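You operate a simulated robot arm through the tools that you are given. There is no shell and no other tool. Be economical: measure what you need, move in short steps, check, and stop when the job is done.

You are at the controls of a simulated two-armed robot. One attempt, no reset.

JOB
Pick up the resin tin with one hand, pass it to the other hand and put it in the hook-on tray on the far half of the gate. Take the middle-sized wooden block and leave it on the top of the low dark cabinet. Put the job card on the paint table away on the top of the tool chest. Shut the door of the low green cabinet. Any order will do. Set down upright: resin tin, job card.
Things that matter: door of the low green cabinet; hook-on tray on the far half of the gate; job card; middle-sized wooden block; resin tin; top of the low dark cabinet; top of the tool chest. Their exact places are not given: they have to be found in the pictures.

The check looks at the end state, three seconds after you hand in, the way a careful person would. Anything else that was tipped, shoved, dropped, spilled or broken makes it a failure.

ROBOT AND FRAMES
Two 6-joint arms with two-finger grippers on one trunk, on a base that drives. Base frame: it is fixed to the floor where the robot stands at the start and does not move with it; the origin is under the middle of the robot, x ahead of it, y to its left, z up; the surface under the hand at the start is at about z = 900. Readings come in mm, rad, newtons and seconds.
The left shoulder is at the start at [30, 178, 1038], the right one opposite. With the tool pointing down near the work surface each hand reaches from about 380 to 840 mm from the robot's upright axis, wherever it stands, measured 20 degrees to its own side. Places, roughly: door of the low green cabinet [-10000, -4000, 500]; hook-on tray on the far half of the gate (17x40 cm [-1800, -1000, 500]; job card [-8500, -4500, 1000]; middle-sized wooden block (7x4x3 cm) [-6100, -2400, 600]; top of the low dark cabinet [-8200, -2600, 900]; top of the tool chest [600, -700, 900]. Payload 2.54 kg a hand.
The TCP of each hand is the grasp point between the finger pads, 30 mm short of the fingertips. In the tool frame z runs along the fingers and y along their closing line. The gripper opens to 116 mm. The gripper's body begins 95 mm behind the TCP.
Orientation is that of the tool frame in the base frame, as a unit quaternion [x, y, z, w]. With the fingers straight down and closing along the base's y, the tool's x points along the base's -x, its y along +y and its z along -z.

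CONTROLS
- The arms move only by the tool nudge_tool. It takes "left_series", "right_series" or both (then of equal length, played together; a hand with none holds still); each is a list of rows, each a list of 7 numbers: the shift along the tool's x, y, z in units of 20 mm (1.0 is 20 mm), then the turn, a rotation vector about the tool's x, y, z in units of 5 degrees (1.0 is 5 degrees), then the closure in counts, from 0 (fully open) to 255 (shut). In form: [[tx, ty, tz, rx, ry, rz, jaw], ...]. A call has 1 to 10 rows; each row shifts and turns the commanded pose from where the row before left it, along the tool's axes as they then stand. A call with a number of a shift or a turn outside -1 to 1 is refused whole. Rows are played at 5 a second. More than 50 mm and 0.15 rad between two rows, or a gripper value outside its range, and nothing of the call is played. A pose out of reach is approached as far as the arm can. The call stops where the force on the tool passes 40 N (or 10 N more than at its start, if that is more) or the arm is blocked; 0.2 s more then pass. The fingers move at their own pace (about 153 mm/s each) and stop on an object; they squeeze with about 23 N. The grip force told is the motor's: it shows also when the fingers shut on nothing. Time passes only in rows, and 0.2 s behind the last, so rows that do not move let the fingers close. The reply holds the time, the measured pose of the TCP, the force on the tool along the base axes, the opening and the grip force, in the units named above and with some noise, with the torque about the TCP (base axes, N m) and any sound that the robot's microphone picked up.
- Cameras (640 x 400 px; columns grow to the right, rows downward): "scene" is now at [56.8, -31.3, 1795.2]; the picture's right is [-0.28, -0.96, 0.00], its down [-0.53, 0.16, -0.83] and it looks along [0.80, -0.24, -0.56] (base axes); focal length 214 px, centre (320, 200). "left" rides on the left gripper at [69, 15, -122] in its tool frame; the picture's right is [-0.21, 0.98, 0.00], its down [-0.83, -0.18, -0.53] and it looks along [-0.52, -0.11, 0.85] (tool axes); focal length 251 px, centre (320, 200). "right" rides on the right gripper at [69, -15, -122] in its tool frame; the picture's right is [0.21, 0.98, 0.00], its down [-0.83, 0.18, -0.53] and it looks along [-0.52, 0.11, 0.85] (tool axes); focal length 251 px, centre (320, 200).
- snapshot(camera): a new picture of that camera. The clock stands still meanwhile.
- raise_lower(by): slides the trunk up (or, below 0, down) by that many mm; the arms and the scene camera ride with it, the base frame stays. It gives what a move gives, with no picture.
- base_move(legs): drives the robot by 1 to 6 legs, each [ahead, left, turn to the left] in mm, mm and rad, along the robot's own axes; the way and the turn of a leg run together, so that a leg with both is an arc; at most 1500 mm and 3.142 rad a leg. The arms and the cameras ride along, it lands a little off, and it stops where it bumps. It gives what a move gives.
- turn_head(pan, tilt): turns the head with the scene camera to pan (to the left, within 2.496 rad either way) and tilt (down, from -0.506 to 1.204), counted from straight ahead of the robot. It gives what a move gives.
- probe_pixels(camera, pixels): for up to 12 pixels [column, row] of the newest picture of that camera ("zoom" is the newest enlarged one), the place [x, y, z] in the base frame of the surface seen there, good to about 2 mm, but the place of the scene camera against the robot may be out by one fixed shift of up to 18 mm in any direction. The clock stands still meanwhile.
- zoom(camera, box): a new picture of the part [left, top, right, bottom] of that camera's present view, enlarged. The clock stands still meanwhile.
- hand_in(): hands the job in; it is judged then, once.

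Go step by step. Measure first, check grasps and placings, and put right what went wrong. The budget is 110 turns and 100 pictures, counting those below and the enlarged ones. Unless the task says otherwise, let go and move clear before handing in.

The tools are called after "Emit:" as a command line: name --argument value ..., lists and objects as JSON in quotes. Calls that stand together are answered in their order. nudge_tool: Moves the arms, as the interface text tells. Its arguments: {"type":"object","properties":{"left_series":{"type":"array"},"right_series":{"type":"array"}},"required":[]} The other tools are called the same way: raise_lower (by) slides the trunk up or down; base_move (legs) drives the base; turn_head (pan, tilt) turns the head that bears the scene camera; snapshot (camera) takes a picture; probe_pixels (camera, pixels) gives the place of the surface under pixels of a picture; zoom (camera, box) takes an enlarged picture of a part of a camera's view; hand_in () hands the job in.

At the start:

```text
time: 0.0
left_position: [518.9, 35.2, 998.3]
left_orientation: [0.0, 1.0, 0.0, 0.001]
left_wrist_force: [0.5, 0.0, 0.5]
left_ft_torque: [0.03, 0.0, -0.01]
left_width: 115.9
left_grasp_force: 0.0
right_position: [464.0, -384.2, 998.8]
right_orientation: [0.0, 1.0, -0.001, -0.001]
right_wrist_force: [-0.7, 0.0, -0.7]
right_ft_torque: [0.0, 0.0, -0.01]
right_width: 116.0
right_grasp_force: 0.0
trunk travel left (down, up): [-250.0, 290.0]
robot x, y, heading: [-0.5, -1.8, 0.002]
head pan, tilt: [-0.288, 0.59]
```

scene: 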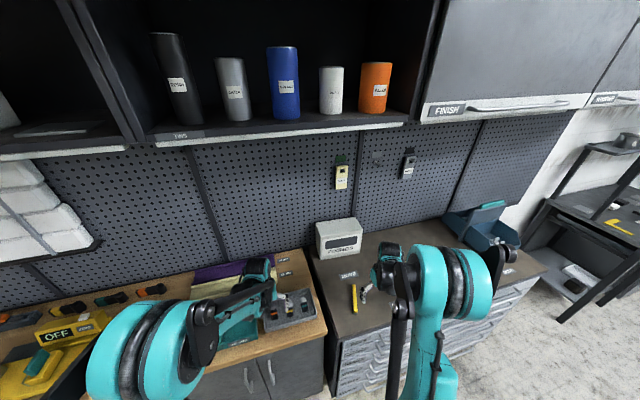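
right: 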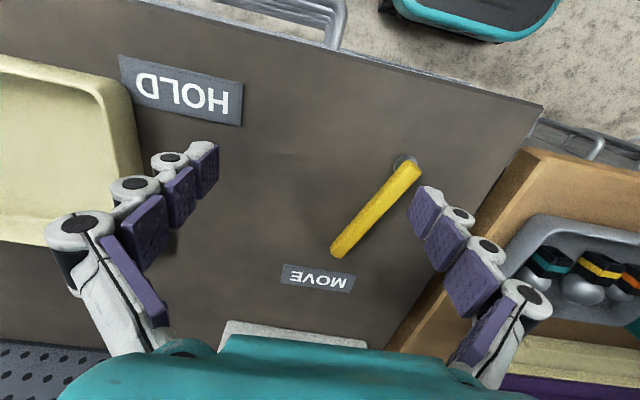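
left: 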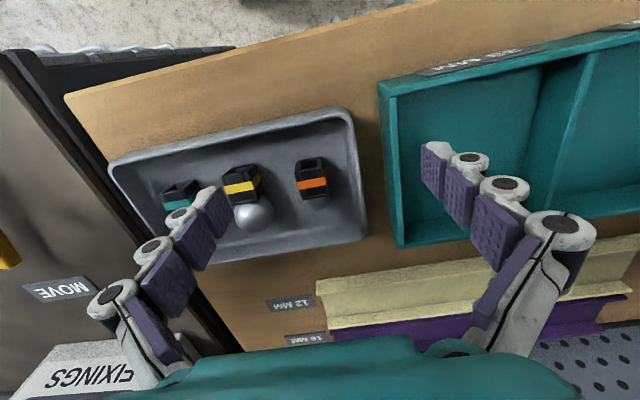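

The scene shows labelled tins on a shelf (px 170-380, 40-120), any of which might be the resin tin. I'll zoom in on those and the tool chest top.

Emit:
zoom --camera "scene" --box '[140, 20, 420, 195]'

Emit:
zoom --camera "scene" --box '[300, 180, 560, 342]'

```text
2.29 times, centred on (280, 108) of scene
```

zoom: 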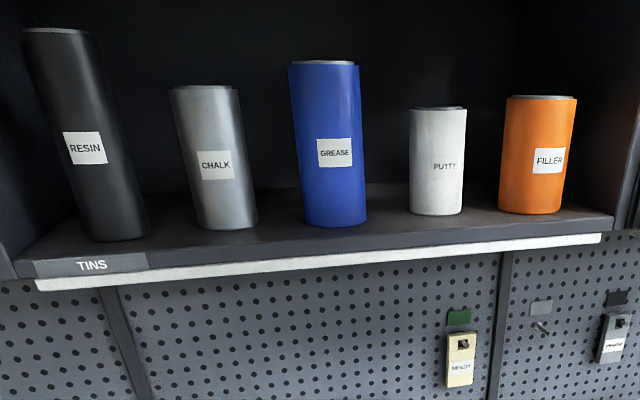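

```text
2.46 times, centred on (430, 261) of scene
```

zoom: 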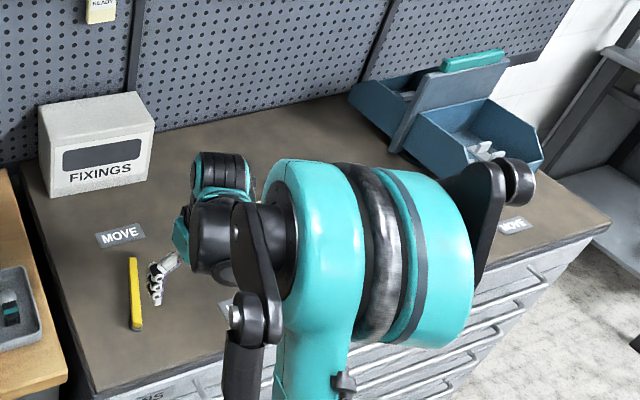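

RESIN is the dark tin at the far left of the shelf. I'll measure it, the shelf and the tool chest top.

Emit:
probe_pixels --camera "scene" --pixels '[[163, 50], [178, 85], [188, 110], [165, 34], [163, 131], [405, 122], [232, 85], [215, 118], [85, 20], [440, 60], [400, 240], [340, 300]]'

Emit:
turn_head --pan 0.15 --tilt 0.1

Emit:
snapshot --camera "scene"

```text
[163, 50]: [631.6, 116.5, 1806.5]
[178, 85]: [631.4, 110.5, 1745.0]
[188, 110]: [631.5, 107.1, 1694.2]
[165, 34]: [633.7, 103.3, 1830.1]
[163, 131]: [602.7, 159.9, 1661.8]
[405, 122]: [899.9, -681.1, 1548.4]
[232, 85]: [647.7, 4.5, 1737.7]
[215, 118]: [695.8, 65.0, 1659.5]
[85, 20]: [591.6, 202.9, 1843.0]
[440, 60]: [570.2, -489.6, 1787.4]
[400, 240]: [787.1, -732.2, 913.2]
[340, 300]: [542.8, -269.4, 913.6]
```

```text
time: 0.9
left_position: [516.7, 35.2, 1000.4]
left_orientation: [0.0, 1.0, 0.0, 0.0]
left_wrist_force: [0.1, 0.0, 0.7]
left_ft_torque: [0.04, -0.02, -0.02]
left_width: 116.2
left_grasp_force: 0.0
right_position: [463.8, -384.7, 1000.1]
right_orientation: [0.0, 1.0, 0.001, 0.0]
right_wrist_force: [-0.7, 0.0, 0.7]
right_ft_torque: [-0.02, 0.0, -0.01]
right_width: 115.8
right_grasp_force: 0.0
trunk travel left (down, up): [-250.0, 290.0]
robot x, y, heading: [-1.5, -1.0, 0.001]
head pan, tilt: [0.15, 0.099]
```

```text
94 pictures are left
```

scene: 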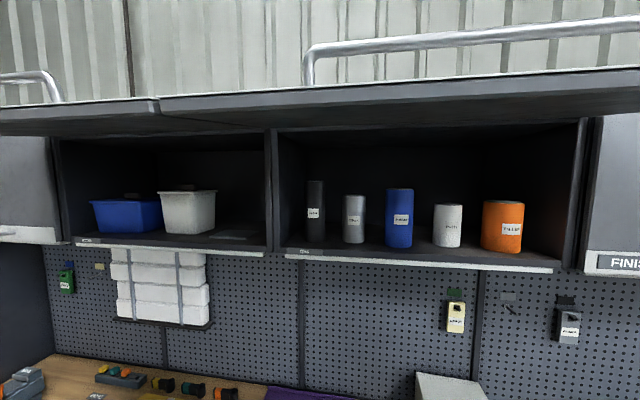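

The new view shows the tins clearly (resin at px 315,210). I'll measure the tin, its neighbours, the bay walls and the flap.

Emit:
zoom --camera "scene" --box '[260, 140, 420, 270]'

Emit:
probe_pixels --camera "scene" --pixels '[[309, 205], [316, 205], [323, 205], [316, 184], [316, 238], [355, 215], [347, 215], [295, 255], [273, 190], [310, 140], [330, 100], [300, 246]]'

Emit:
turn_head --pan -2.4 --tilt 0.4

Emit:
snapshot --camera "scene"

```text
3.08 times, centred on (340, 205) of scene
```

zoom: 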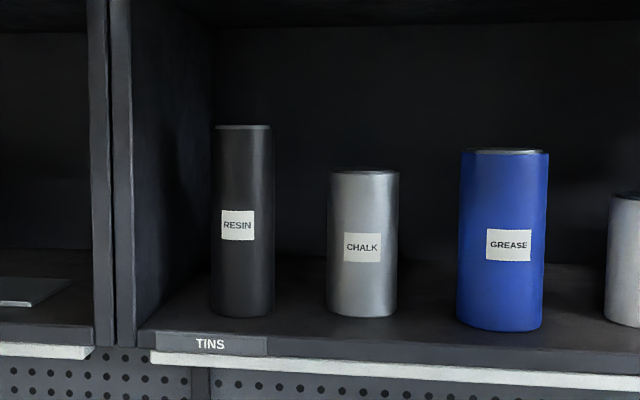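

```text
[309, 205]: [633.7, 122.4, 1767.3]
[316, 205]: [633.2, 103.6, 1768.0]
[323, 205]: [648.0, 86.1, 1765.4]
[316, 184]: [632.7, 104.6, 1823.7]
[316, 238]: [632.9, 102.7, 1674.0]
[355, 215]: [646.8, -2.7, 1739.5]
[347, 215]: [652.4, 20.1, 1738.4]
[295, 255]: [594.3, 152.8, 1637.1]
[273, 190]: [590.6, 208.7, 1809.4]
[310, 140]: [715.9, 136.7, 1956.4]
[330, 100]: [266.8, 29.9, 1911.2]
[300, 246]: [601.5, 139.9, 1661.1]
```

```text
time: 3.2
left_position: [519.0, 34.8, 1000.3]
left_orientation: [0.0, 1.0, 0.0, 0.0]
left_wrist_force: [0.1, 0.2, -0.4]
left_ft_torque: [-0.02, 0.0, -0.03]
left_width: 116.2
left_grasp_force: 0.0
right_position: [463.9, -384.3, 999.4]
right_orientation: [0.0, 1.0, 0.0, 0.0]
right_wrist_force: [0.1, 0.7, 1.1]
right_ft_torque: [0.03, 0.02, 0.0]
right_width: 115.8
right_grasp_force: 0.0
trunk travel left (down, up): [-250.0, 290.0]
robot x, y, heading: [4.9, -1.2, 0.001]
head pan, tilt: [-2.4, 0.4]
```

```text
92 pictures are left
```

scene: 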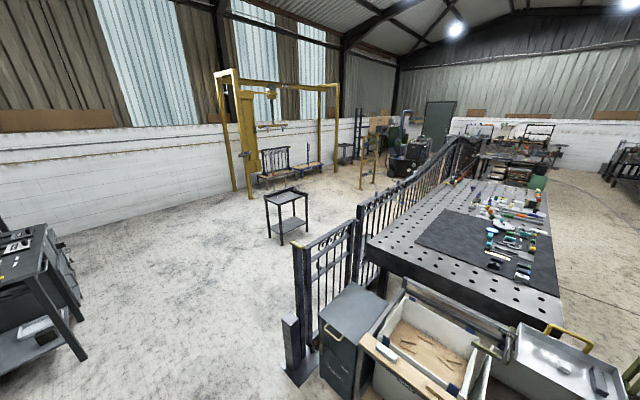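

Looking back, there is a fence/gate (px 290-480, 140-380) and the block/card area far off. Zooming on the gate and the far end, and looking to the other side.

Emit:
zoom --camera "scene" --box '[260, 130, 500, 280]'

Emit:
probe_pixels --camera "scene" --pixels '[[300, 250], [350, 225], [360, 215], [470, 140], [290, 200], [280, 190], [400, 260], [355, 300], [290, 150], [380, 145], [420, 160], [30, 240]]'

Emit:
turn_head --pan 2.45 --tilt 0.4

Emit:
snapshot --camera "scene"

```text
2.67 times, centred on (380, 205) of scene
```

zoom: 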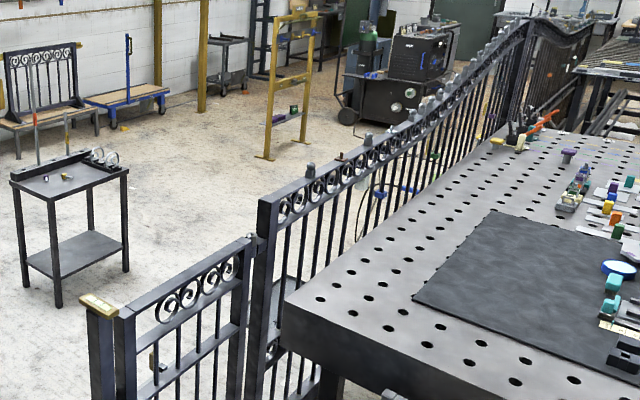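

```text
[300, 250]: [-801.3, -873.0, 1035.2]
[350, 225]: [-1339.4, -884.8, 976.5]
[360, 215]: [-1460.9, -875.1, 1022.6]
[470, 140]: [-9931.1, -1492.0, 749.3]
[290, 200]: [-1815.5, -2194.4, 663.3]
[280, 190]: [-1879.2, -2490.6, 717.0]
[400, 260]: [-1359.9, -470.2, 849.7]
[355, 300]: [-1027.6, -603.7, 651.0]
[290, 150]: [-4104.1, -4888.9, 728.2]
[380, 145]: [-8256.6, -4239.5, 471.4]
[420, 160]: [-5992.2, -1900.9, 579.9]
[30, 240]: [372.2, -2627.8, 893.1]
```

```text
time: 7.1
left_position: [518.0, 34.8, 999.1]
left_orientation: [0.0, 1.0, 0.0, 0.0]
left_wrist_force: [-0.8, 0.7, -0.8]
left_ft_torque: [-0.02, 0.01, 0.01]
left_width: 116.1
left_grasp_force: 0.0
right_position: [464.8, -384.7, 1000.1]
right_orientation: [0.0, 1.0, 0.0, 0.0]
right_wrist_force: [0.1, -1.0, -0.2]
right_ft_torque: [0.03, 0.03, 0.02]
right_width: 116.0
right_grasp_force: 0.1
trunk travel left (down, up): [-250.0, 290.0]
robot x, y, heading: [1.3, 0.5, 0.0]
head pan, tilt: [2.45, 0.4]
```

```text
90 pictures are left
```

scene: 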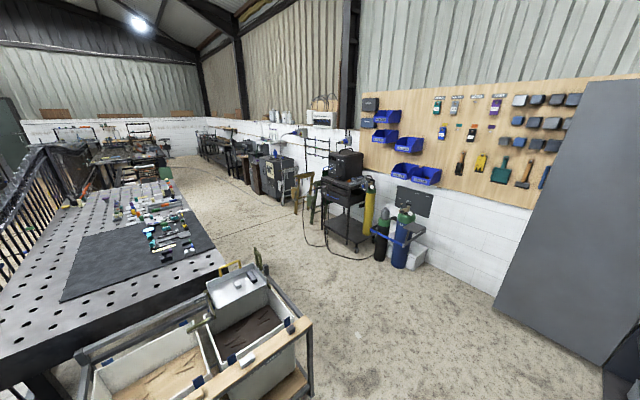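

The tin's centre is about [661,104], from z 1655 to 1833. I'll raise the trunk 200 mm and then turn the left tool to point ahead.

Emit:
raise_lower --by 200

Emit:
turn_head --pan 0.1 --tilt 0.5

Emit:
nudge_tool --left_series '[[0.8, 0.5, -1, 0, -1, 0, 80], [0.8, 0.5, -1, 0, -1, 0, 80], [0.8, 0.5, -1, 0, -1, 0, 80], [0.8, 0, -1, 0, -1, 0, 80], [0.8, 0, -1, 0, -1, 0, 80], [0, 0, -1, 0, -1, 0, 80], [0, 0, -1, 0, -1, 0, 80], [0, 0, 0, 0, -1, 0, 80], [0, 0, 0, 0, -1, 0, 80], [0, 0, 0, 0, -1, 0, 80]]'

Emit:
snapshot --camera "scene"

```text
time: 9.2
left_position: [517.7, 35.8, 1199.8]
left_orientation: [0.0, 1.0, 0.0, 0.0]
left_wrist_force: [0.5, 0.4, -0.4]
left_ft_torque: [0.02, 0.02, 0.03]
left_width: 115.9
left_grasp_force: 0.0
right_position: [464.4, -386.2, 1199.3]
right_orientation: [0.0, 1.0, 0.0, 0.0]
right_wrist_force: [0.5, -0.4, -0.3]
right_ft_torque: [0.02, -0.01, 0.04]
right_width: 116.1
right_grasp_force: 0.1
trunk travel left (down, up): [-450.0, 90.0]
robot x, y, heading: [-2.1, -2.0, -0.002]
head pan, tilt: [2.45, 0.4]
```

```text
time: 11.4
left_position: [518.6, 34.7, 1200.1]
left_orientation: [0.0, 1.0, 0.0, 0.0]
left_wrist_force: [0.5, -1.2, 0.7]
left_ft_torque: [-0.01, 0.0, 0.01]
left_width: 115.8
left_grasp_force: 0.1
right_position: [464.2, -385.5, 1198.9]
right_orientation: [0.0, 1.0, 0.001, 0.0]
right_wrist_force: [0.3, 0.2, 0.7]
right_ft_torque: [0.03, 0.01, 0.0]
right_width: 116.2
right_grasp_force: 0.0
trunk travel left (down, up): [-450.0, 90.0]
robot x, y, heading: [-5.5, -3.2, 0.005]
head pan, tilt: [0.099, 0.499]
```

```text
time: 13.6
left_position: [404.8, 65.0, 1319.7]
left_orientation: [0.0, 0.906, 0.0, 0.423]
left_wrist_force: [0.3, -0.2, -0.2]
left_ft_torque: [-0.03, 0.0, 0.0]
left_width: 79.5
left_grasp_force: 0.1
right_position: [464.1, -386.1, 1198.8]
right_orientation: [-0.001, 1.0, 0.0, 0.001]
right_wrist_force: [1.4, 1.3, -0.6]
right_ft_torque: [0.03, 0.0, 0.01]
right_width: 116.1
right_grasp_force: 0.1
trunk travel left (down, up): [-450.0, 90.0]
robot x, y, heading: [0.6, 5.0, 0.001]
head pan, tilt: [0.099, 0.499]
```

```text
89 pictures are left
```

scene: 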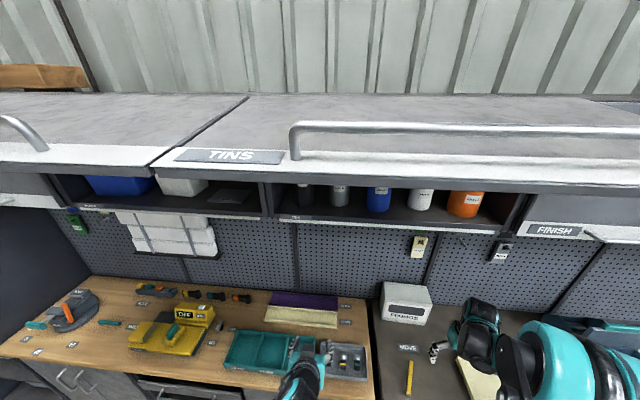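

Flap is now seen from above; its front edge needs measuring for arm clearance. I'll finish the rotation while rising.

Emit:
probe_pixels --camera "scene" --pixels '[[330, 178], [330, 158], [200, 172], [330, 100], [285, 150]]'

Emit:
nudge_tool --left_series '[[-0.8, 0.2, -0.6, 0, -1, 0, 80], [-0.9, 0.2, -0.5, 0, -1, 0, 80], [-1, 0.2, -0.4, 0, -1, 0, 80], [-1, 0.2, -0.3, 0, -1, 0, 80], [-1, 0.2, -0.2, 0, -1, 0, 80], [-1, 0.2, -0.1, 0, -1, 0, 80], [-1, 0.2, 0, 0, -1, 0, 80], [-1, 0.2, 0, 0, -1, 0, 80], [-1, 0.2, 0, 0, 0, 0, 80], [-1, 0.2, 0, 0, 0, 0, 80]]'

Emit:
nudge_tool --left_series '[[-1, 0, 0, 0, 0, 0, 80], [-1, 0, 0, 0, 0, 0, 80], [-1, 0, 0, 0, 0, 0, 80], [-1, 0, 0, 0, 0, 0, 80], [-1, 0, 0, 0, 0, 0, 80], [-1, 0, 0, 0, 0, 0, 80], [-1, 0, 0, 0, 0, 0, 80], [-1, 0, 0, 0, 0, 0, 80]]'

Emit:
snapshot --camera "left"

Emit:
snapshot --camera "scene"

```text
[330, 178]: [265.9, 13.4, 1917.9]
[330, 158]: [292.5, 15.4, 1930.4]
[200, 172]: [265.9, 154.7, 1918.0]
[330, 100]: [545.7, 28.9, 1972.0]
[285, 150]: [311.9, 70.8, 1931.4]
```

```text
time: 15.8
left_position: [424.3, 104.9, 1522.4]
left_orientation: [0.001, 0.707, -0.001, 0.707]
left_wrist_force: [-0.1, 0.0, 0.0]
left_ft_torque: [-0.02, 0.06, 0.01]
left_width: 79.7
left_grasp_force: 0.1
right_position: [464.0, -385.5, 1199.9]
right_orientation: [0.0, 1.0, 0.0, 0.0]
right_wrist_force: [0.0, -0.7, 0.3]
right_ft_torque: [0.01, 0.04, -0.01]
right_width: 116.1
right_grasp_force: 0.0
trunk travel left (down, up): [-450.0, 90.0]
robot x, y, heading: [-1.3, 1.3, 0.0]
head pan, tilt: [0.099, 0.499]
```

```text
time: 17.6
left_position: [425.5, 104.5, 1681.2]
left_orientation: [0.0, 0.707, -0.001, 0.707]
left_wrist_force: [0.3, 0.0, -0.7]
left_ft_torque: [0.02, 0.02, -0.01]
left_width: 79.3
left_grasp_force: 0.1
right_position: [464.8, -385.2, 1200.0]
right_orientation: [0.001, 1.0, 0.0, 0.0]
right_wrist_force: [0.3, 0.5, 0.6]
right_ft_torque: [0.01, 0.02, -0.02]
right_width: 116.0
right_grasp_force: 0.1
trunk travel left (down, up): [-450.0, 90.0]
robot x, y, heading: [0.5, -1.1, 0.002]
head pan, tilt: [0.099, 0.499]
```

```text
88 pictures are left
```

left: 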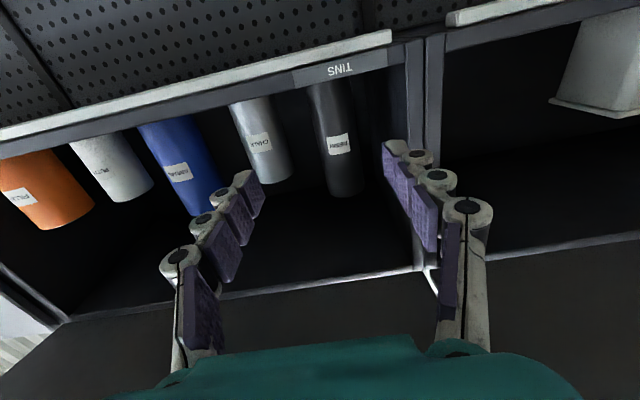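

```text
87 pictures are left
```

scene: 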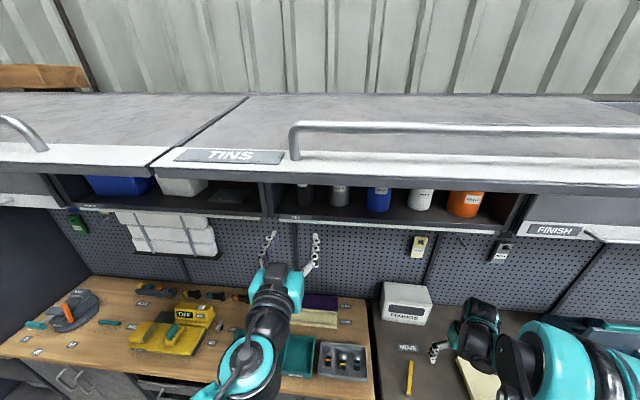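

The wrist view (upside down) shows the resin tin at px (335,140) with the chalk to its left. Probing it via the accurate wrist camera.

Emit:
probe_pixels --camera "left" --pixels '[[318, 120], [334, 120], [350, 120], [345, 175], [330, 175], [358, 175], [346, 190], [326, 88], [268, 140], [283, 150], [410, 130], [345, 68]]'

```text
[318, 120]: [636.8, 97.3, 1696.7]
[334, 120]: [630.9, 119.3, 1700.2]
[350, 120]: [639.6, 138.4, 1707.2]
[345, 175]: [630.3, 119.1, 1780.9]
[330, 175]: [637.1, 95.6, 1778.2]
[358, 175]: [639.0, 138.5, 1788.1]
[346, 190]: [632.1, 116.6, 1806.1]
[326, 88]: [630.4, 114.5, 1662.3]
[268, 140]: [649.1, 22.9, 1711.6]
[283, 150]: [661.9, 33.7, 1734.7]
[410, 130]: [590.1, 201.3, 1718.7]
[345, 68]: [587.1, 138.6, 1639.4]
```

By the wrist camera the tin centre is about [661,118], so I align there at z 1735 and advance partway.

Emit:
nudge_tool --left_series '[[-0.9, 0.7, 0, 0, 0, 0, 61], [-0.9, 0, 0, 0, 0, 0, 61], [-0.9, 0, 0, 0, 0, 0, 61], [0, 0, 1, 0, 0, 0, 61], [0, 0, 1, 0, 0, 0, 61], [0, 0, 1, 0, 0, 0, 61], [0, 0, 1, 0, 0, 0, 61], [0, 0, 1, 0, 0, 0, 61], [0, 0, 0, 0, 0, 0, 61]]'

Emit:
snapshot --camera "left"

```text
time: 19.6
left_position: [523.1, 118.0, 1736.4]
left_orientation: [0.0, 0.707, 0.0, 0.707]
left_wrist_force: [-0.3, 0.0, -0.6]
left_ft_torque: [-0.04, 0.02, -0.01]
left_width: 88.3
left_grasp_force: 0.2
right_position: [463.0, -385.2, 1200.8]
right_orientation: [0.001, 1.0, 0.0, 0.0]
right_wrist_force: [-0.2, -0.3, 0.0]
right_ft_torque: [0.02, -0.02, 0.02]
right_width: 116.0
right_grasp_force: 0.0
trunk travel left (down, up): [-450.0, 90.0]
robot x, y, heading: [1.0, 2.9, 0.0]
head pan, tilt: [0.099, 0.499]
```

```text
86 pictures are left
```

left: 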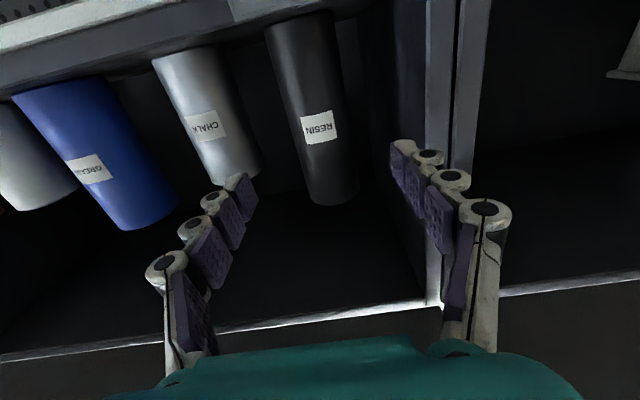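

The tin (px 315,130) sits between the finger lines; quick check of its edges and the chalk's nearest edge.

Emit:
probe_pixels --camera "left" --pixels '[[290, 120], [318, 120], [340, 120], [225, 110], [236, 110], [255, 165], [318, 195], [375, 120]]'

```text
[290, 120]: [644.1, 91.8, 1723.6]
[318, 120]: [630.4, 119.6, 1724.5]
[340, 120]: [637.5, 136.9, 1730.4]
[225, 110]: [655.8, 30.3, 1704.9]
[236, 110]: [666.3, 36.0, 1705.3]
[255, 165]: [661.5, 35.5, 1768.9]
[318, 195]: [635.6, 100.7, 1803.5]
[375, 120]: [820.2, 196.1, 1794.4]
```

The tin centre is ≈(659,117) with radius ≈29, and the fingers have clearance. I'll advance 134 mm and close.

Emit:
nudge_tool --left_series '[[0, 0, 1, 0, 0, 0, 61], [0, 0, 1, 0, 0, 0, 61], [0, 0, 1, 0, 0, 0, 61], [0, 0, 1, 0, 0, 0, 61], [0, 0, 1, 0, 0, 0, 61], [0, 0, 1, 0, 0, 0, 61], [0, 0, 0.7, 0, 0, 0, 61], [0, 0, 0, 0, 0, 0, 61], [0, 0, 0, 0, 0, 0, 255], [0, 0, 0, 0, 0, 0, 255]]'

Emit:
snapshot --camera "left"

```text
time: 21.8
left_position: [660.1, 119.4, 1735.2]
left_orientation: [0.0, 0.707, 0.0, 0.707]
left_wrist_force: [-1.2, 0.8, 0.6]
left_ft_torque: [0.09, -0.03, 0.0]
left_width: 57.9
left_grasp_force: 22.6
right_position: [463.3, -383.8, 1198.7]
right_orientation: [0.0, 1.0, 0.0, -0.001]
right_wrist_force: [0.1, 0.3, 0.0]
right_ft_torque: [0.03, -0.02, 0.0]
right_width: 115.9
right_grasp_force: 0.0
trunk travel left (down, up): [-450.0, 90.0]
robot x, y, heading: [-1.3, -2.3, 0.005]
head pan, tilt: [0.099, 0.499]
```

```text
85 pictures are left
```

left: 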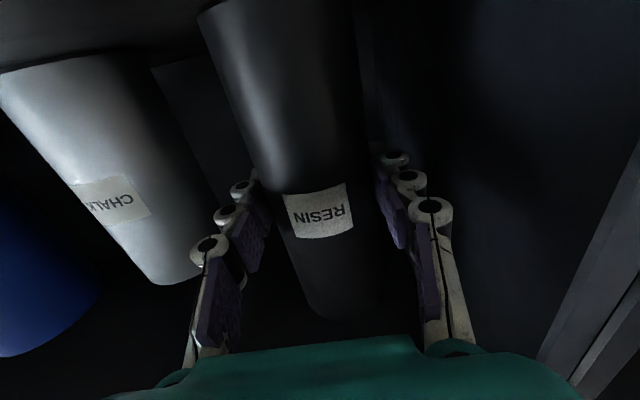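

The tin is gripped (57.9 mm, 22.6 N). I'll lift it 20 mm and draw it straight out.

Emit:
nudge_tool --left_series '[[-0.5, 0, 0, 0, 0, 0, 255], [-0.5, 0, 0, 0, 0, 0, 255], [0, 0, -1, 0, 0, 0, 255], [0, 0, -1, 0, 0, 0, 255], [0, 0, -1, 0, 0, 0, 255], [0, 0, -1, 0, 0, 0, 255], [0, 0, -1, 0, 0, 0, 255], [0, 0, -1, 0, 0, 0, 255], [0, 0, -1, 0, 0, 0, 255], [0, 0, -1, 0, 0, 0, 255]]'

Emit:
nudge_tool --left_series '[[0, 0, -1, 0, 0, 0, 255], [0, 0, -1, 0, 0, 0, 255], [1, 0, 0, 0, 0, 0, 255], [1, 0, 0, 0, 0, 0, 255], [1, 0, 0, 0, 0, 0, 255], [1, 0, 0, 0, 0, 0, 255], [1, 0, 0, 0, 0, 0, 255], [1, 0, 0, 0, 0, 0, 255], [1, 0, 0, 0, 0, 0, 255], [1, 0, 0, 0, 0, 0, 255]]'

Emit:
nudge_tool --left_series '[[1, 0, 0, 0, 0, 0, 255], [1, 0, 0, 0, 0, 0, 255], [1, 0, 0, 0, 0, 0, 255], [1, 0, 0, 0, 0, 0, 255], [1, 0, 0, 0, 0, 0, 255], [1, 0, 0, 0, 0, 0, 255], [1, 0, 0, 0, 0, 0, 255], [1, 0, 0, 0, 0, 0, 255], [1, 0, 0, 0, 0, 0, 255], [1, 0, 0, 0, 0, 0, 255]]'

Emit:
snapshot --camera "scene"

```text
time: 24.0
left_position: [497.7, 121.9, 1755.0]
left_orientation: [0.0, 0.707, -0.001, 0.707]
left_wrist_force: [-0.1, 0.5, -3.8]
left_ft_torque: [0.0, 0.01, -0.02]
left_width: 58.1
left_grasp_force: 23.3
right_position: [463.2, -384.5, 1200.2]
right_orientation: [0.001, 1.0, 0.0, 0.0]
right_wrist_force: [-0.3, -0.3, 0.4]
right_ft_torque: [-0.01, -0.02, -0.01]
right_width: 116.1
right_grasp_force: 0.1
trunk travel left (down, up): [-450.0, 90.0]
robot x, y, heading: [1.8, -0.4, -0.001]
head pan, tilt: [0.099, 0.499]
```

```text
time: 26.2
left_position: [460.6, 118.7, 1593.5]
left_orientation: [0.0, 0.707, 0.0, 0.707]
left_wrist_force: [0.4, 0.3, -4.7]
left_ft_torque: [-0.01, 0.01, -0.01]
left_width: 57.7
left_grasp_force: 22.5
right_position: [464.9, -383.8, 1199.1]
right_orientation: [0.001, 1.0, 0.0, 0.0]
right_wrist_force: [0.6, -0.7, 0.5]
right_ft_torque: [0.01, 0.0, 0.02]
right_width: 115.9
right_grasp_force: 0.1
trunk travel left (down, up): [-450.0, 90.0]
robot x, y, heading: [-1.1, 4.8, -0.0]
head pan, tilt: [0.099, 0.499]
```

```text
time: 28.4
left_position: [460.2, 119.2, 1435.8]
left_orientation: [0.0, 0.708, 0.0, 0.707]
left_wrist_force: [0.2, 0.0, -4.0]
left_ft_torque: [0.04, 0.02, -0.02]
left_width: 58.0
left_grasp_force: 23.0
left hand out of reach, approached as far as the arm can: row 9, 10
right_position: [464.1, -385.1, 1199.9]
right_orientation: [0.0, 1.0, 0.0, 0.0]
right_wrist_force: [0.5, 0.8, 0.1]
right_ft_torque: [-0.03, 0.04, 0.0]
right_width: 116.1
right_grasp_force: 0.0
trunk travel left (down, up): [-450.0, 90.0]
robot x, y, heading: [1.6, -0.0, -0.0]
head pan, tilt: [0.099, 0.499]
```

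```text
84 pictures are left
```

scene: 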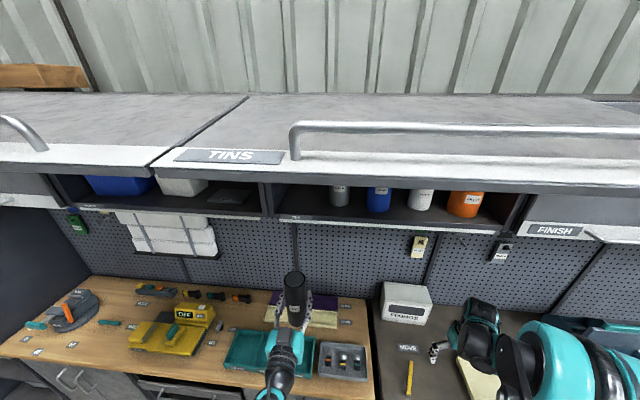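

The tin is clear and held upright. I'll back off 300 mm from the bench, bring the tin to the middle and raise the right hand above it.

Emit:
base_move --legs '[[-300, 0, 0]]'

Emit:
nudge_tool --left_series '[[0, -1, 0, 0, 0, 0, 255], [0, -1, 0, 0, 0, 0, 255], [0, -1, 0, 0, 0, 0, 255], [0, -1, 0, 0, 0, 0, 255], [0, -1, 0, 0, 0, 0, 255], [0, -1, 0, 0, 0, 0, 255], [0, 0, 0, 0, 0, 0, 255], [0, 0, 0, 0, 0, 0, 255], [0, 0, 0, 0, 0, 0, 255], [0, 0, 0, 0, 0, 0, 255]]' --right_series '[[0, 0, -1, 0, 0, 0, 20], [0, 0, -1, 0, 0, 0, 20], [0, 0, -1, 0, 0, 0, 20], [0, 0, -1, 0, 0, 0, 20], [0, 0, -1, 0, 0, 0, 20], [0, 0, -1, 0, 0, 0, 20], [0, 0, -1, 0, 0, 0, 20], [0, 0, -1, 0, 0, 0, 20], [0, 0, -1, 0, 0, 0, 20], [0, 0, -1, 0, 0, 0, 20]]'

Emit:
nudge_tool --right_series '[[0, 0, -1, 0, 0, 0, 20], [0, 0, -1, 0, 0, 0, 20], [0, 0, -1, 0, 0, 0, 20], [0, 0, -1, 0, 0, 0, 20], [0, 1, -1, 0, 0, 0, 20], [0, 1, -1, 0, 0, 0, 20], [0, 1, -1, 0, 0, 0, 20], [0, 1, -1, 0, 0, 0, 20], [0, 1, -1, 0, 0, 0, 20], [0, 1, -1, 0, 0, 0, 20]]'

Emit:
snapshot --camera "right"

```text
time: 30.4
left_position: [159.8, 119.0, 1436.6]
left_orientation: [0.0, 0.709, 0.0, 0.706]
left_wrist_force: [-0.9, -0.3, -4.2]
left_ft_torque: [-0.01, -0.03, 0.02]
left_width: 57.5
left_grasp_force: 23.0
right_position: [164.5, -385.3, 1200.0]
right_orientation: [0.0, 1.0, 0.001, 0.0]
right_wrist_force: [0.0, 0.0, 0.2]
right_ft_torque: [0.02, 0.01, 0.0]
right_width: 116.3
right_grasp_force: 0.1
trunk travel left (down, up): [-450.0, 90.0]
robot x, y, heading: [-301.3, -1.8, -0.002]
head pan, tilt: [0.099, 0.499]
```

```text
time: 32.6
left_position: [157.7, 0.7, 1437.4]
left_orientation: [0.0, 0.708, 0.0, 0.706]
left_wrist_force: [-1.2, 0.6, -3.9]
left_ft_torque: [0.03, -0.01, -0.01]
left_width: 57.9
left_grasp_force: 23.0
right_position: [162.1, -384.9, 1401.5]
right_orientation: [0.0, 1.0, 0.0, 0.0]
right_wrist_force: [-1.1, -0.9, -0.8]
right_ft_torque: [0.01, 0.01, -0.02]
right_width: 106.9
right_grasp_force: 0.0
trunk travel left (down, up): [-450.0, 90.0]
robot x, y, heading: [-299.8, -1.5, 0.0]
head pan, tilt: [0.099, 0.499]
```

```text
time: 34.9
left_position: [156.8, 0.5, 1437.1]
left_orientation: [0.0, 0.707, 0.0, 0.707]
left_wrist_force: [-0.6, 0.9, -3.5]
left_ft_torque: [0.0, 0.0, -0.01]
left_width: 58.1
left_grasp_force: 23.0
right_position: [161.4, -266.2, 1600.4]
right_orientation: [0.0, 1.0, 0.001, 0.0]
right_wrist_force: [-0.4, 1.0, -0.3]
right_ft_torque: [-0.01, -0.02, 0.02]
right_width: 107.3
right_grasp_force: 0.0
trunk travel left (down, up): [-450.0, 90.0]
robot x, y, heading: [-301.9, -0.6, -0.001]
head pan, tilt: [0.099, 0.499]
```

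```text
83 pictures are left
```

right: 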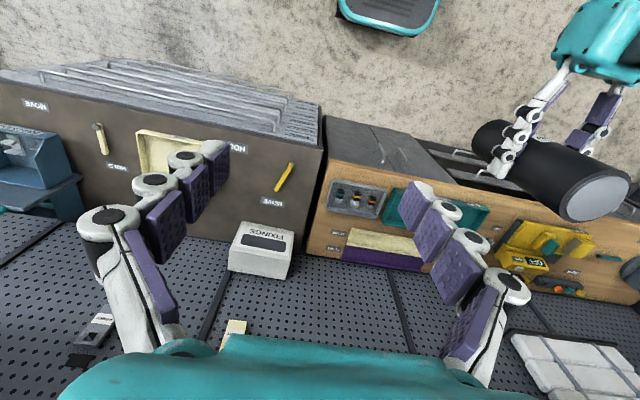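

The right camera sees the tin's lid at px (598,197). I'll measure it.

Emit:
probe_pixels --camera "right" --pixels '[[598, 197], [572, 205], [625, 190], [600, 180], [592, 215]]'

Emit:
nudge_tool --right_series '[[0, 0, -1, 0, 0, 0, 20], [0, 0, -1, 0, 0, 0, 20], [0, 1, 0, 0, 0, 0, 20], [0, 1, 0, 0, 0, 0, 20], [0, 1, 0, 0, 0, 0, 20], [0, 1, 0, 0, 0, 0, 20], [0, 1, 0, 0, 0, 0, 20], [0, 1, 0, 0, 0, 0, 20], [0, 1, 0, 0, 0, 0, 20], [0, 1, 0, 0, 0, 0, 20]]'

Emit:
snapshot --camera "right"

```text
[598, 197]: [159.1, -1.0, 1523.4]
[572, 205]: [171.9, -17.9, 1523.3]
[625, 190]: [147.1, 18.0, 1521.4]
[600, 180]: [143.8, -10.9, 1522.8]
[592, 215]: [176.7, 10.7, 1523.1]
```

```text
time: 37.0
left_position: [157.7, 0.8, 1436.7]
left_orientation: [0.0, 0.707, 0.0, 0.707]
left_wrist_force: [-0.2, -0.1, -4.1]
left_ft_torque: [-0.03, -0.01, 0.0]
left_width: 58.0
left_grasp_force: 22.8
right_position: [163.1, -104.4, 1638.5]
right_orientation: [0.0, 1.0, 0.0, 0.0]
right_wrist_force: [-1.0, 0.8, 0.4]
right_ft_torque: [-0.01, -0.03, -0.02]
right_width: 107.1
right_grasp_force: 0.0
trunk travel left (down, up): [-450.0, 90.0]
robot x, y, heading: [-301.3, 3.2, -0.005]
head pan, tilt: [0.099, 0.499]
```

```text
82 pictures are left
```

right: 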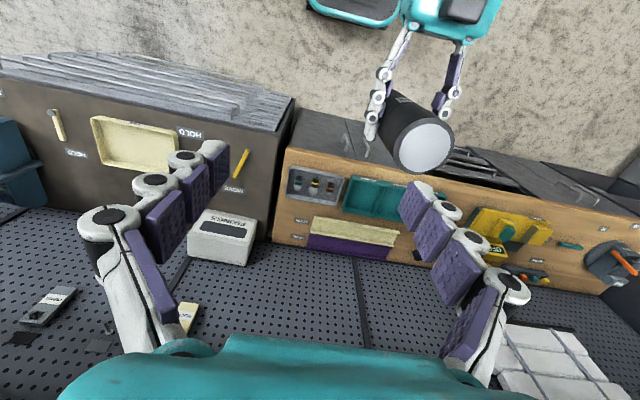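

The lid centre is [159,0,1523]. I move the right hand over it, descend to z 1497 and grip.

Emit:
nudge_tool --right_series '[[0.2, 1, 0, 0, 0, 0, 20], [0, 1, 0, 0, 0, 0, 20], [0, 1, 0, 0, 0, 0, 20], [0, 1, 0, 0, 0, 0, 20], [0, 1, 0, 0, 0, 0, 20], [0, 0.2, 0, 0, 0, 0, 20], [0, 0, 0, 0, 0, 0, 20]]'

Emit:
nudge_tool --right_series '[[0, 0, 1, 0, 0, 0, 20], [0, 0, 1, 0, 0, 0, 20], [0, 0, 1, 0, 0, 0, 20], [0, 0, 1, 0, 0, 0, 20], [0, 0, 1, 0, 0, 0, 20], [0, 0, 1, 0, 0, 0, 20], [0, 0, 1, 0, 0, 0, 20], [0, 0, 0, 0, 0, 0, 20], [0, 0, 0, 0, 0, 0, 255], [0, 0, 0, 0, 0, 0, 255]]'

Emit:
snapshot --camera "right"

```text
time: 38.6
left_position: [158.0, 0.7, 1437.4]
left_orientation: [0.0, 0.708, 0.0, 0.706]
left_wrist_force: [0.8, -0.9, -4.5]
left_ft_torque: [0.01, 0.0, 0.01]
left_width: 57.8
left_grasp_force: 23.2
right_position: [161.1, -1.3, 1639.8]
right_orientation: [0.0, 1.0, 0.0, 0.001]
right_wrist_force: [-0.5, -0.1, 0.8]
right_ft_torque: [0.01, 0.0, 0.0]
right_width: 106.9
right_grasp_force: 0.2
trunk travel left (down, up): [-450.0, 90.0]
robot x, y, heading: [-302.2, 1.0, 0.005]
head pan, tilt: [0.099, 0.499]
```

```text
time: 40.9
left_position: [157.5, 0.2, 1437.2]
left_orientation: [0.0, 0.708, -0.001, 0.706]
left_wrist_force: [-0.2, -5.3, -14.9]
left_ft_torque: [-0.06, 0.15, -0.04]
left_width: 57.9
left_grasp_force: 22.6
right_position: [160.1, 0.3, 1499.0]
right_orientation: [0.001, 1.0, 0.001, -0.001]
right_wrist_force: [0.5, 4.4, 9.7]
right_ft_torque: [0.37, -0.1, 0.04]
right_width: 59.3
right_grasp_force: 22.9
trunk travel left (down, up): [-450.0, 90.0]
robot x, y, heading: [-303.6, -6.1, -0.0]
head pan, tilt: [0.099, 0.499]
```

```text
81 pictures are left
```

right: 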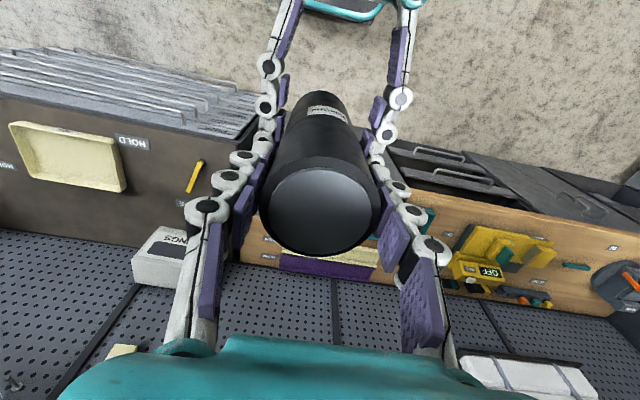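

Both hands hold the tin. I open the left hand and lift the tin clear with the right one.

Emit:
nudge_tool --left_series '[[0, 0, 0, 0, 0, 0, 0], [0, 0, 0, 0, 0, 0, 0], [0, 0, 0, 0, 0, 0, 0], [0, 0, 0, 0, 0, 0, 0], [0, 0, 0, 0, 0, 0, 0], [0, 0, 0, 0, 0, 0, 0], [0, 0, 0, 0, 0, 0, 0], [0, 0, 0, 0, 0, 0, 0], [0, 0, 0, 0, 0, 0, 0], [0, 0, 0, 0, 0, 0, 0]]' --right_series '[[0, 0, 0, 0, 0, 0, 255], [0, 0, 0, 0, 0, 0, 255], [0, 0, 0, 0, 0, 0, 255], [0, 0, -1, 0, 0, 0, 255], [0, 0, -1, 0, 0, 0, 255], [0, 0, -1, 0, 0, 0, 255], [0, 0, -1, 0, 0, 0, 255], [0, 0, -1, 0, 0, 0, 255], [0, 0, -1, 0, 0, 0, 255], [0, 0, -1, 0, 0, 0, 255]]'

Emit:
nudge_tool --left_series '[[0, 1, 0, 0, 0, 0, 0], [0, 1, 0, 0, 0, 0, 0], [0, 1, 0, 0, 0, 0, 0], [0, 1, 0, 0, 0, 0, 0], [0, 1, 0, 0, 0, 0, 0], [0, 1, 0, 0, 0, 0, 0], [0, 1, 0, 0, 0, 0, 0], [0, 1, 0, 0, 0, 0, 0], [0, 1, 0, 0, 0, 0, 0], [0, 1, 0, 0, 0, 0, 0]]'

Emit:
snapshot --camera "left"

Emit:
snapshot --camera "right"

```text
time: 43.0
left_position: [157.1, 1.6, 1437.3]
left_orientation: [0.0, 0.708, 0.0, 0.706]
left_wrist_force: [0.1, 0.8, 0.1]
left_ft_torque: [0.0, -0.02, 0.0]
left_width: 116.3
left_grasp_force: 0.1
right_position: [159.8, -0.5, 1641.8]
right_orientation: [0.0, 1.0, 0.0, 0.0]
right_wrist_force: [0.5, 0.0, -4.5]
right_ft_torque: [-0.02, 0.0, 0.02]
right_width: 59.3
right_grasp_force: 22.7
trunk travel left (down, up): [-450.0, 90.0]
robot x, y, heading: [-302.9, 1.6, -0.001]
head pan, tilt: [0.099, 0.499]
```

```text
time: 45.2
left_position: [166.9, 200.5, 1437.1]
left_orientation: [0.0, 0.709, 0.0, 0.706]
left_wrist_force: [-0.6, -0.4, -0.3]
left_ft_torque: [0.01, 0.02, -0.01]
left_width: 116.3
left_grasp_force: 0.0
right_position: [160.4, -0.5, 1640.8]
right_orientation: [0.0, 1.0, 0.0, 0.0]
right_wrist_force: [-0.1, 0.9, -3.7]
right_ft_torque: [-0.03, -0.04, -0.03]
right_width: 59.5
right_grasp_force: 22.9
trunk travel left (down, up): [-450.0, 90.0]
robot x, y, heading: [-300.7, -1.5, -0.005]
head pan, tilt: [0.099, 0.499]
```

```text
80 pictures are left
```

left: 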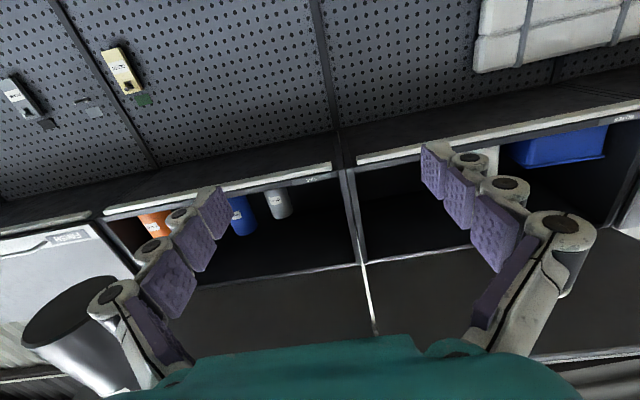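

```text
79 pictures are left
```

right: 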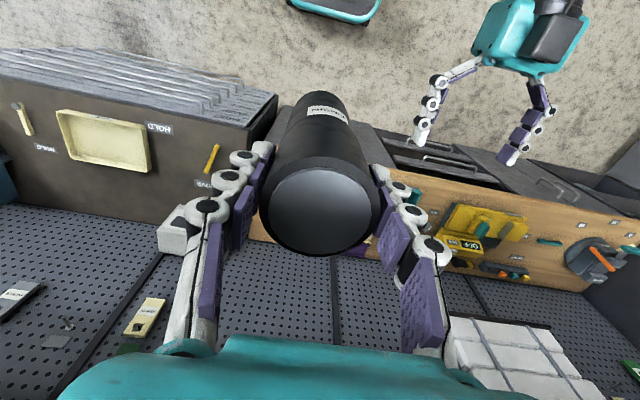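

The tin is now in the right hand alone (59.4 mm). I'll return the left tool to pointing down, lower the right hand, and look to the right for the way.

Emit:
nudge_tool --left_series '[[0, 0, 0, 0, 1, 0, 0], [0, 0, 0, 0, 1, 0, 0], [0, 0, 0, 0, 1, 0, 0], [0, 0, 0, 0, 1, 0, 0], [0, 0, 0, 0, 1, 0, 0], [0, 0, 0, 0, 1, 0, 0], [0, 0, 0, 0, 1, 0, 0], [0, 0, 0, 0, 1, 0, 0], [0, 0, 0, 0, 1, 0, 0], [0, 0, 0, 0, 1, 0, 0]]' --right_series '[[0, -1, 1, 0, 0, 0, 255], [0, -1, 1, 0, 0, 0, 255], [0, -1, 1, 0, 0, 0, 255], [0, -1, 1, 0, 0, 0, 255], [0, -1, 1, 0, 0, 0, 255], [0, -1, 1, 0, 0, 0, 255], [0, -1, 1, 0, 0, 0, 255], [0, -1, 1, 0, 0, 0, 255], [0, -1, 1, 0, 0, 0, 255], [0, -1, 1, 0, 0, 0, 255]]'

Emit:
nudge_tool --left_series '[[0, 0, 0, 0, 1, 0, 0], [0, 0, 0, 0, 1, 0, 0], [0, 0, 0, 0, 1, 0, 0], [0, 0, 0, 0, 1, 0, 0], [0, 0, 0, 0, 1, 0, 0], [0, 0, 0, 0, 1, 0, 0], [0, 0, 0, 0, 1, 0, 0], [0, 0, 0, 0, 1, 0, 0], [0, 0, 0, 0, 0, 0, 0]]' --right_series '[[0, 0, 1, 0, 0, 0, 255], [0, 0, 1, 0, 0, 0, 255], [0, 0, 1, 0, 0, 0, 255], [0, 0, 1, 0, 0, 0, 255], [0, 0, 1, 0, 0, 0, 255], [0, 0, 1, 0, 0, 0, 255], [0, 0, 1, 0, 0, 0, 255], [0, 0, 0, 0, 0, 0, 255], [0, 0, 0, 0, 0, 0, 255]]'

Emit:
turn_head --pan -1.6 --tilt 0.6

Emit:
snapshot --camera "scene"

Emit:
turn_head --pan -2.49 --tilt 0.6

Emit:
snapshot --camera "scene"

```text
time: 47.5
left_position: [145.4, 258.9, 1436.9]
left_orientation: [0.002, 0.939, -0.007, 0.343]
left_wrist_force: [-0.3, 0.3, 0.4]
left_ft_torque: [0.02, 0.01, -0.01]
left_width: 115.9
left_grasp_force: 0.1
left hand out of reach, approached as far as the arm can: row 5, 6, 7, 8, 9, 10
right_position: [160.1, -201.6, 1439.9]
right_orientation: [0.0, 1.0, -0.001, 0.0]
right_wrist_force: [0.2, 0.5, -4.3]
right_ft_torque: [0.01, 0.03, 0.01]
right_width: 59.1
right_grasp_force: 22.5
trunk travel left (down, up): [-450.0, 90.0]
robot x, y, heading: [-303.3, 0.7, 0.001]
head pan, tilt: [0.099, 0.499]
```

```text
time: 49.5
left_position: [95.5, 354.5, 1437.1]
left_orientation: [0.02, 0.99, -0.093, 0.108]
left_wrist_force: [-0.3, -0.8, -0.7]
left_ft_torque: [0.01, 0.01, 0.01]
left_width: 116.0
left_grasp_force: 0.2
left hand out of reach, approached as far as the arm can: row 1, 2, 3, 4, 5, 6, 7, 8
right_position: [158.9, -201.8, 1300.0]
right_orientation: [0.0, 1.0, 0.0, 0.0]
right_wrist_force: [-0.2, -0.9, -2.8]
right_ft_torque: [0.03, 0.02, -0.03]
right_width: 59.2
right_grasp_force: 23.2
trunk travel left (down, up): [-450.0, 90.0]
robot x, y, heading: [-300.2, -1.3, 0.005]
head pan, tilt: [0.099, 0.499]
```

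```text
time: 51.2
left_position: [94.1, 356.2, 1436.5]
left_orientation: [0.019, 0.989, -0.092, 0.111]
left_wrist_force: [0.7, 0.9, 0.1]
left_ft_torque: [-0.04, -0.03, -0.02]
left_width: 116.0
left_grasp_force: 0.1
right_position: [161.6, -201.7, 1299.4]
right_orientation: [0.001, 1.0, 0.0, 0.0]
right_wrist_force: [-0.3, -0.8, -4.6]
right_ft_torque: [-0.03, -0.01, 0.02]
right_width: 59.4
right_grasp_force: 23.1
trunk travel left (down, up): [-450.0, 90.0]
robot x, y, heading: [-300.9, 0.4, 0.0]
head pan, tilt: [-1.6, 0.6]
```

```text
78 pictures are left
```

scene: 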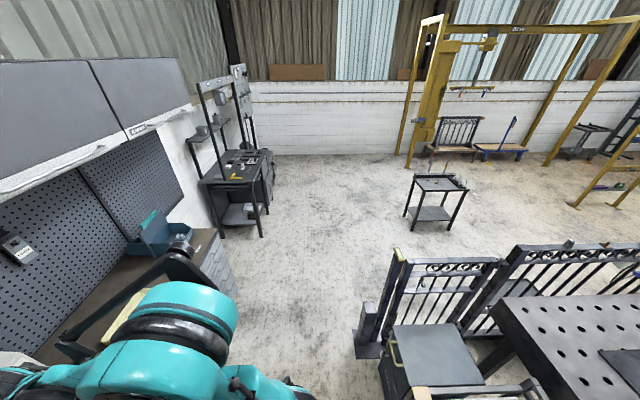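

```text
time: 52.4
left_position: [95.7, 356.0, 1436.9]
left_orientation: [0.019, 0.989, -0.093, 0.11]
left_wrist_force: [0.3, -0.5, -0.2]
left_ft_torque: [-0.01, 0.0, -0.03]
left_width: 116.2
left_grasp_force: 0.0
right_position: [160.7, -202.6, 1299.5]
right_orientation: [0.0, 1.0, -0.001, 0.0]
right_wrist_force: [0.1, -0.2, -4.0]
right_ft_torque: [-0.02, -0.01, 0.0]
right_width: 59.1
right_grasp_force: 23.5
trunk travel left (down, up): [-450.0, 90.0]
robot x, y, heading: [-301.7, -0.7, 0.005]
head pan, tilt: [-2.491, 0.6]
```

```text
77 pictures are left
```

scene: 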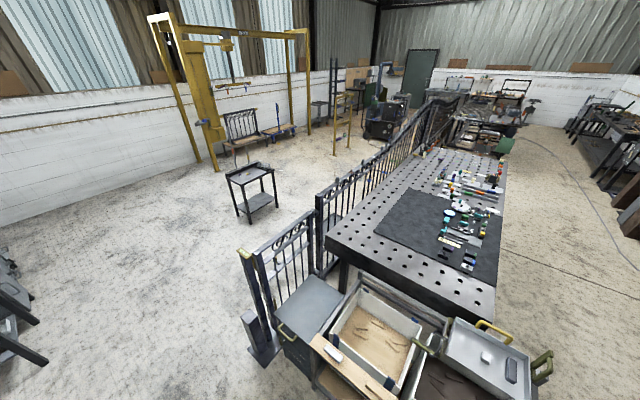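

The way to the right is clear (floor px 300,250). I drive 1500 mm right and turn left 90° to face along the gate's outer side, then look.

Emit:
base_move --legs '[[0, -1500, 0], [0, 0, 1.571], [0, 600, 0]]'

Emit:
turn_head --pan 0.7 --tilt 0.75

Emit:
snapshot --camera "scene"

```text
time: 66.5
left_position: [-1264.9, -1071.1, 1436.4]
left_orientation: [-0.687, 0.713, 0.013, 0.143]
left_wrist_force: [-0.2, -0.5, -0.4]
left_ft_torque: [0.0, 0.0, -0.01]
left_width: 115.9
left_grasp_force: 0.0
right_position: [-707.5, -1004.3, 1299.6]
right_orientation: [0.708, -0.706, 0.0, 0.0]
right_wrist_force: [0.2, 1.1, -3.6]
right_ft_torque: [-0.03, -0.01, 0.02]
right_width: 59.2
right_grasp_force: 22.8
trunk travel left (down, up): [-450.0, 90.0]
robot x, y, heading: [-907.5, -1464.5, 1.574]
head pan, tilt: [-2.491, 0.6]
```

```text
time: 69.2
left_position: [-1265.4, -1070.1, 1436.7]
left_orientation: [-0.687, 0.713, 0.013, 0.143]
left_wrist_force: [-0.4, -0.7, 0.1]
left_ft_torque: [-0.02, 0.01, 0.03]
left_width: 116.0
left_grasp_force: 0.0
right_position: [-709.0, -1004.3, 1299.3]
right_orientation: [0.708, -0.706, -0.001, 0.0]
right_wrist_force: [-0.2, 0.1, -4.3]
right_ft_torque: [0.01, -0.01, -0.02]
right_width: 59.1
right_grasp_force: 23.0
trunk travel left (down, up): [-450.0, 90.0]
robot x, y, heading: [-908.5, -1467.0, 1.575]
head pan, tilt: [0.7, 0.75]
```

```text
76 pictures are left
```

scene: 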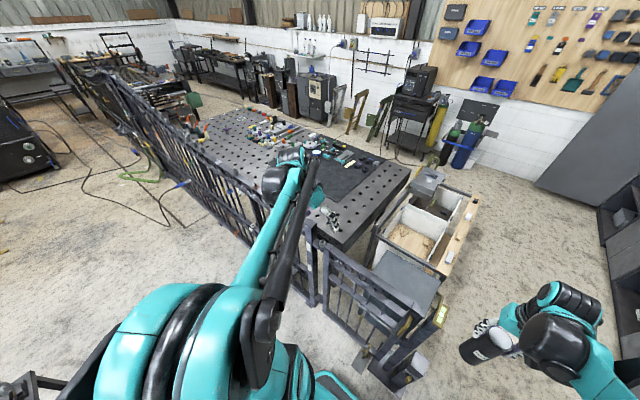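

The left arm hides the gate's far half (px 230-310, 180-280). I'll lower the left hand, pan further and look again.

Emit:
nudge_tool --left_series '[[0, 0, 1, 0, 0, 0, 0], [0, 0, 1, 0, 0, 0, 0], [0, 0, 1, 0, 0, 0, 0], [0, 0, 1, 0, 0, 0, 0], [0, 0, 1, 0, 0, 0, 0], [0, 0, 1, 0, 0, 0, 0], [0, 0, 1, 0, 0, 0, 0], [0, 0, 1, 0, 0, 0, 0], [0, 0, 1, 0, 0, 0, 0], [0, 0, 1, 0, 0, 0, 0]]'

Emit:
turn_head --pan 1.0 --tilt 0.75

Emit:
snapshot --camera "scene"

```text
time: 71.4
left_position: [-1228.5, -1027.5, 1244.8]
left_orientation: [-0.686, 0.712, 0.011, 0.148]
left_wrist_force: [-0.6, -1.0, -0.6]
left_ft_torque: [0.0, -0.01, -0.03]
left_width: 116.2
left_grasp_force: 0.0
right_position: [-709.0, -1003.7, 1300.2]
right_orientation: [0.708, -0.706, 0.001, 0.001]
right_wrist_force: [-0.2, -0.5, -4.4]
right_ft_torque: [-0.06, 0.01, -0.02]
right_width: 59.2
right_grasp_force: 23.4
trunk travel left (down, up): [-450.0, 90.0]
robot x, y, heading: [-911.2, -1469.2, 1.573]
head pan, tilt: [0.7, 0.75]
```

```text
time: 72.2
left_position: [-1228.0, -1028.8, 1244.0]
left_orientation: [-0.686, 0.712, 0.011, 0.149]
left_wrist_force: [0.3, 0.8, -0.2]
left_ft_torque: [-0.03, 0.04, 0.02]
left_width: 116.0
left_grasp_force: 0.2
right_position: [-708.5, -1005.7, 1300.0]
right_orientation: [0.708, -0.706, 0.0, 0.0]
right_wrist_force: [-0.8, 0.5, -5.2]
right_ft_torque: [0.0, -0.01, 0.01]
right_width: 59.1
right_grasp_force: 23.0
trunk travel left (down, up): [-450.0, 90.0]
robot x, y, heading: [-908.0, -1463.1, 1.577]
head pan, tilt: [1.0, 0.75]
```

```text
75 pictures are left
```

scene: 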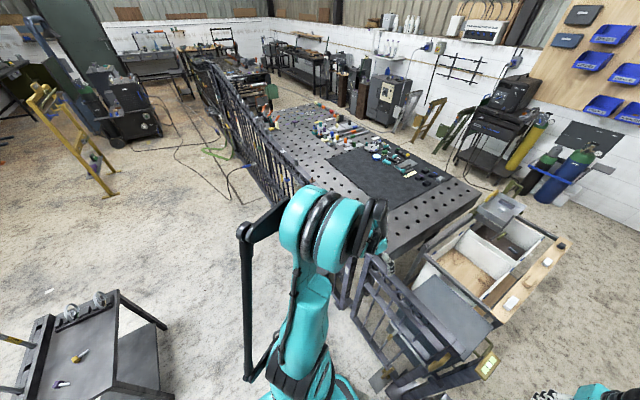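

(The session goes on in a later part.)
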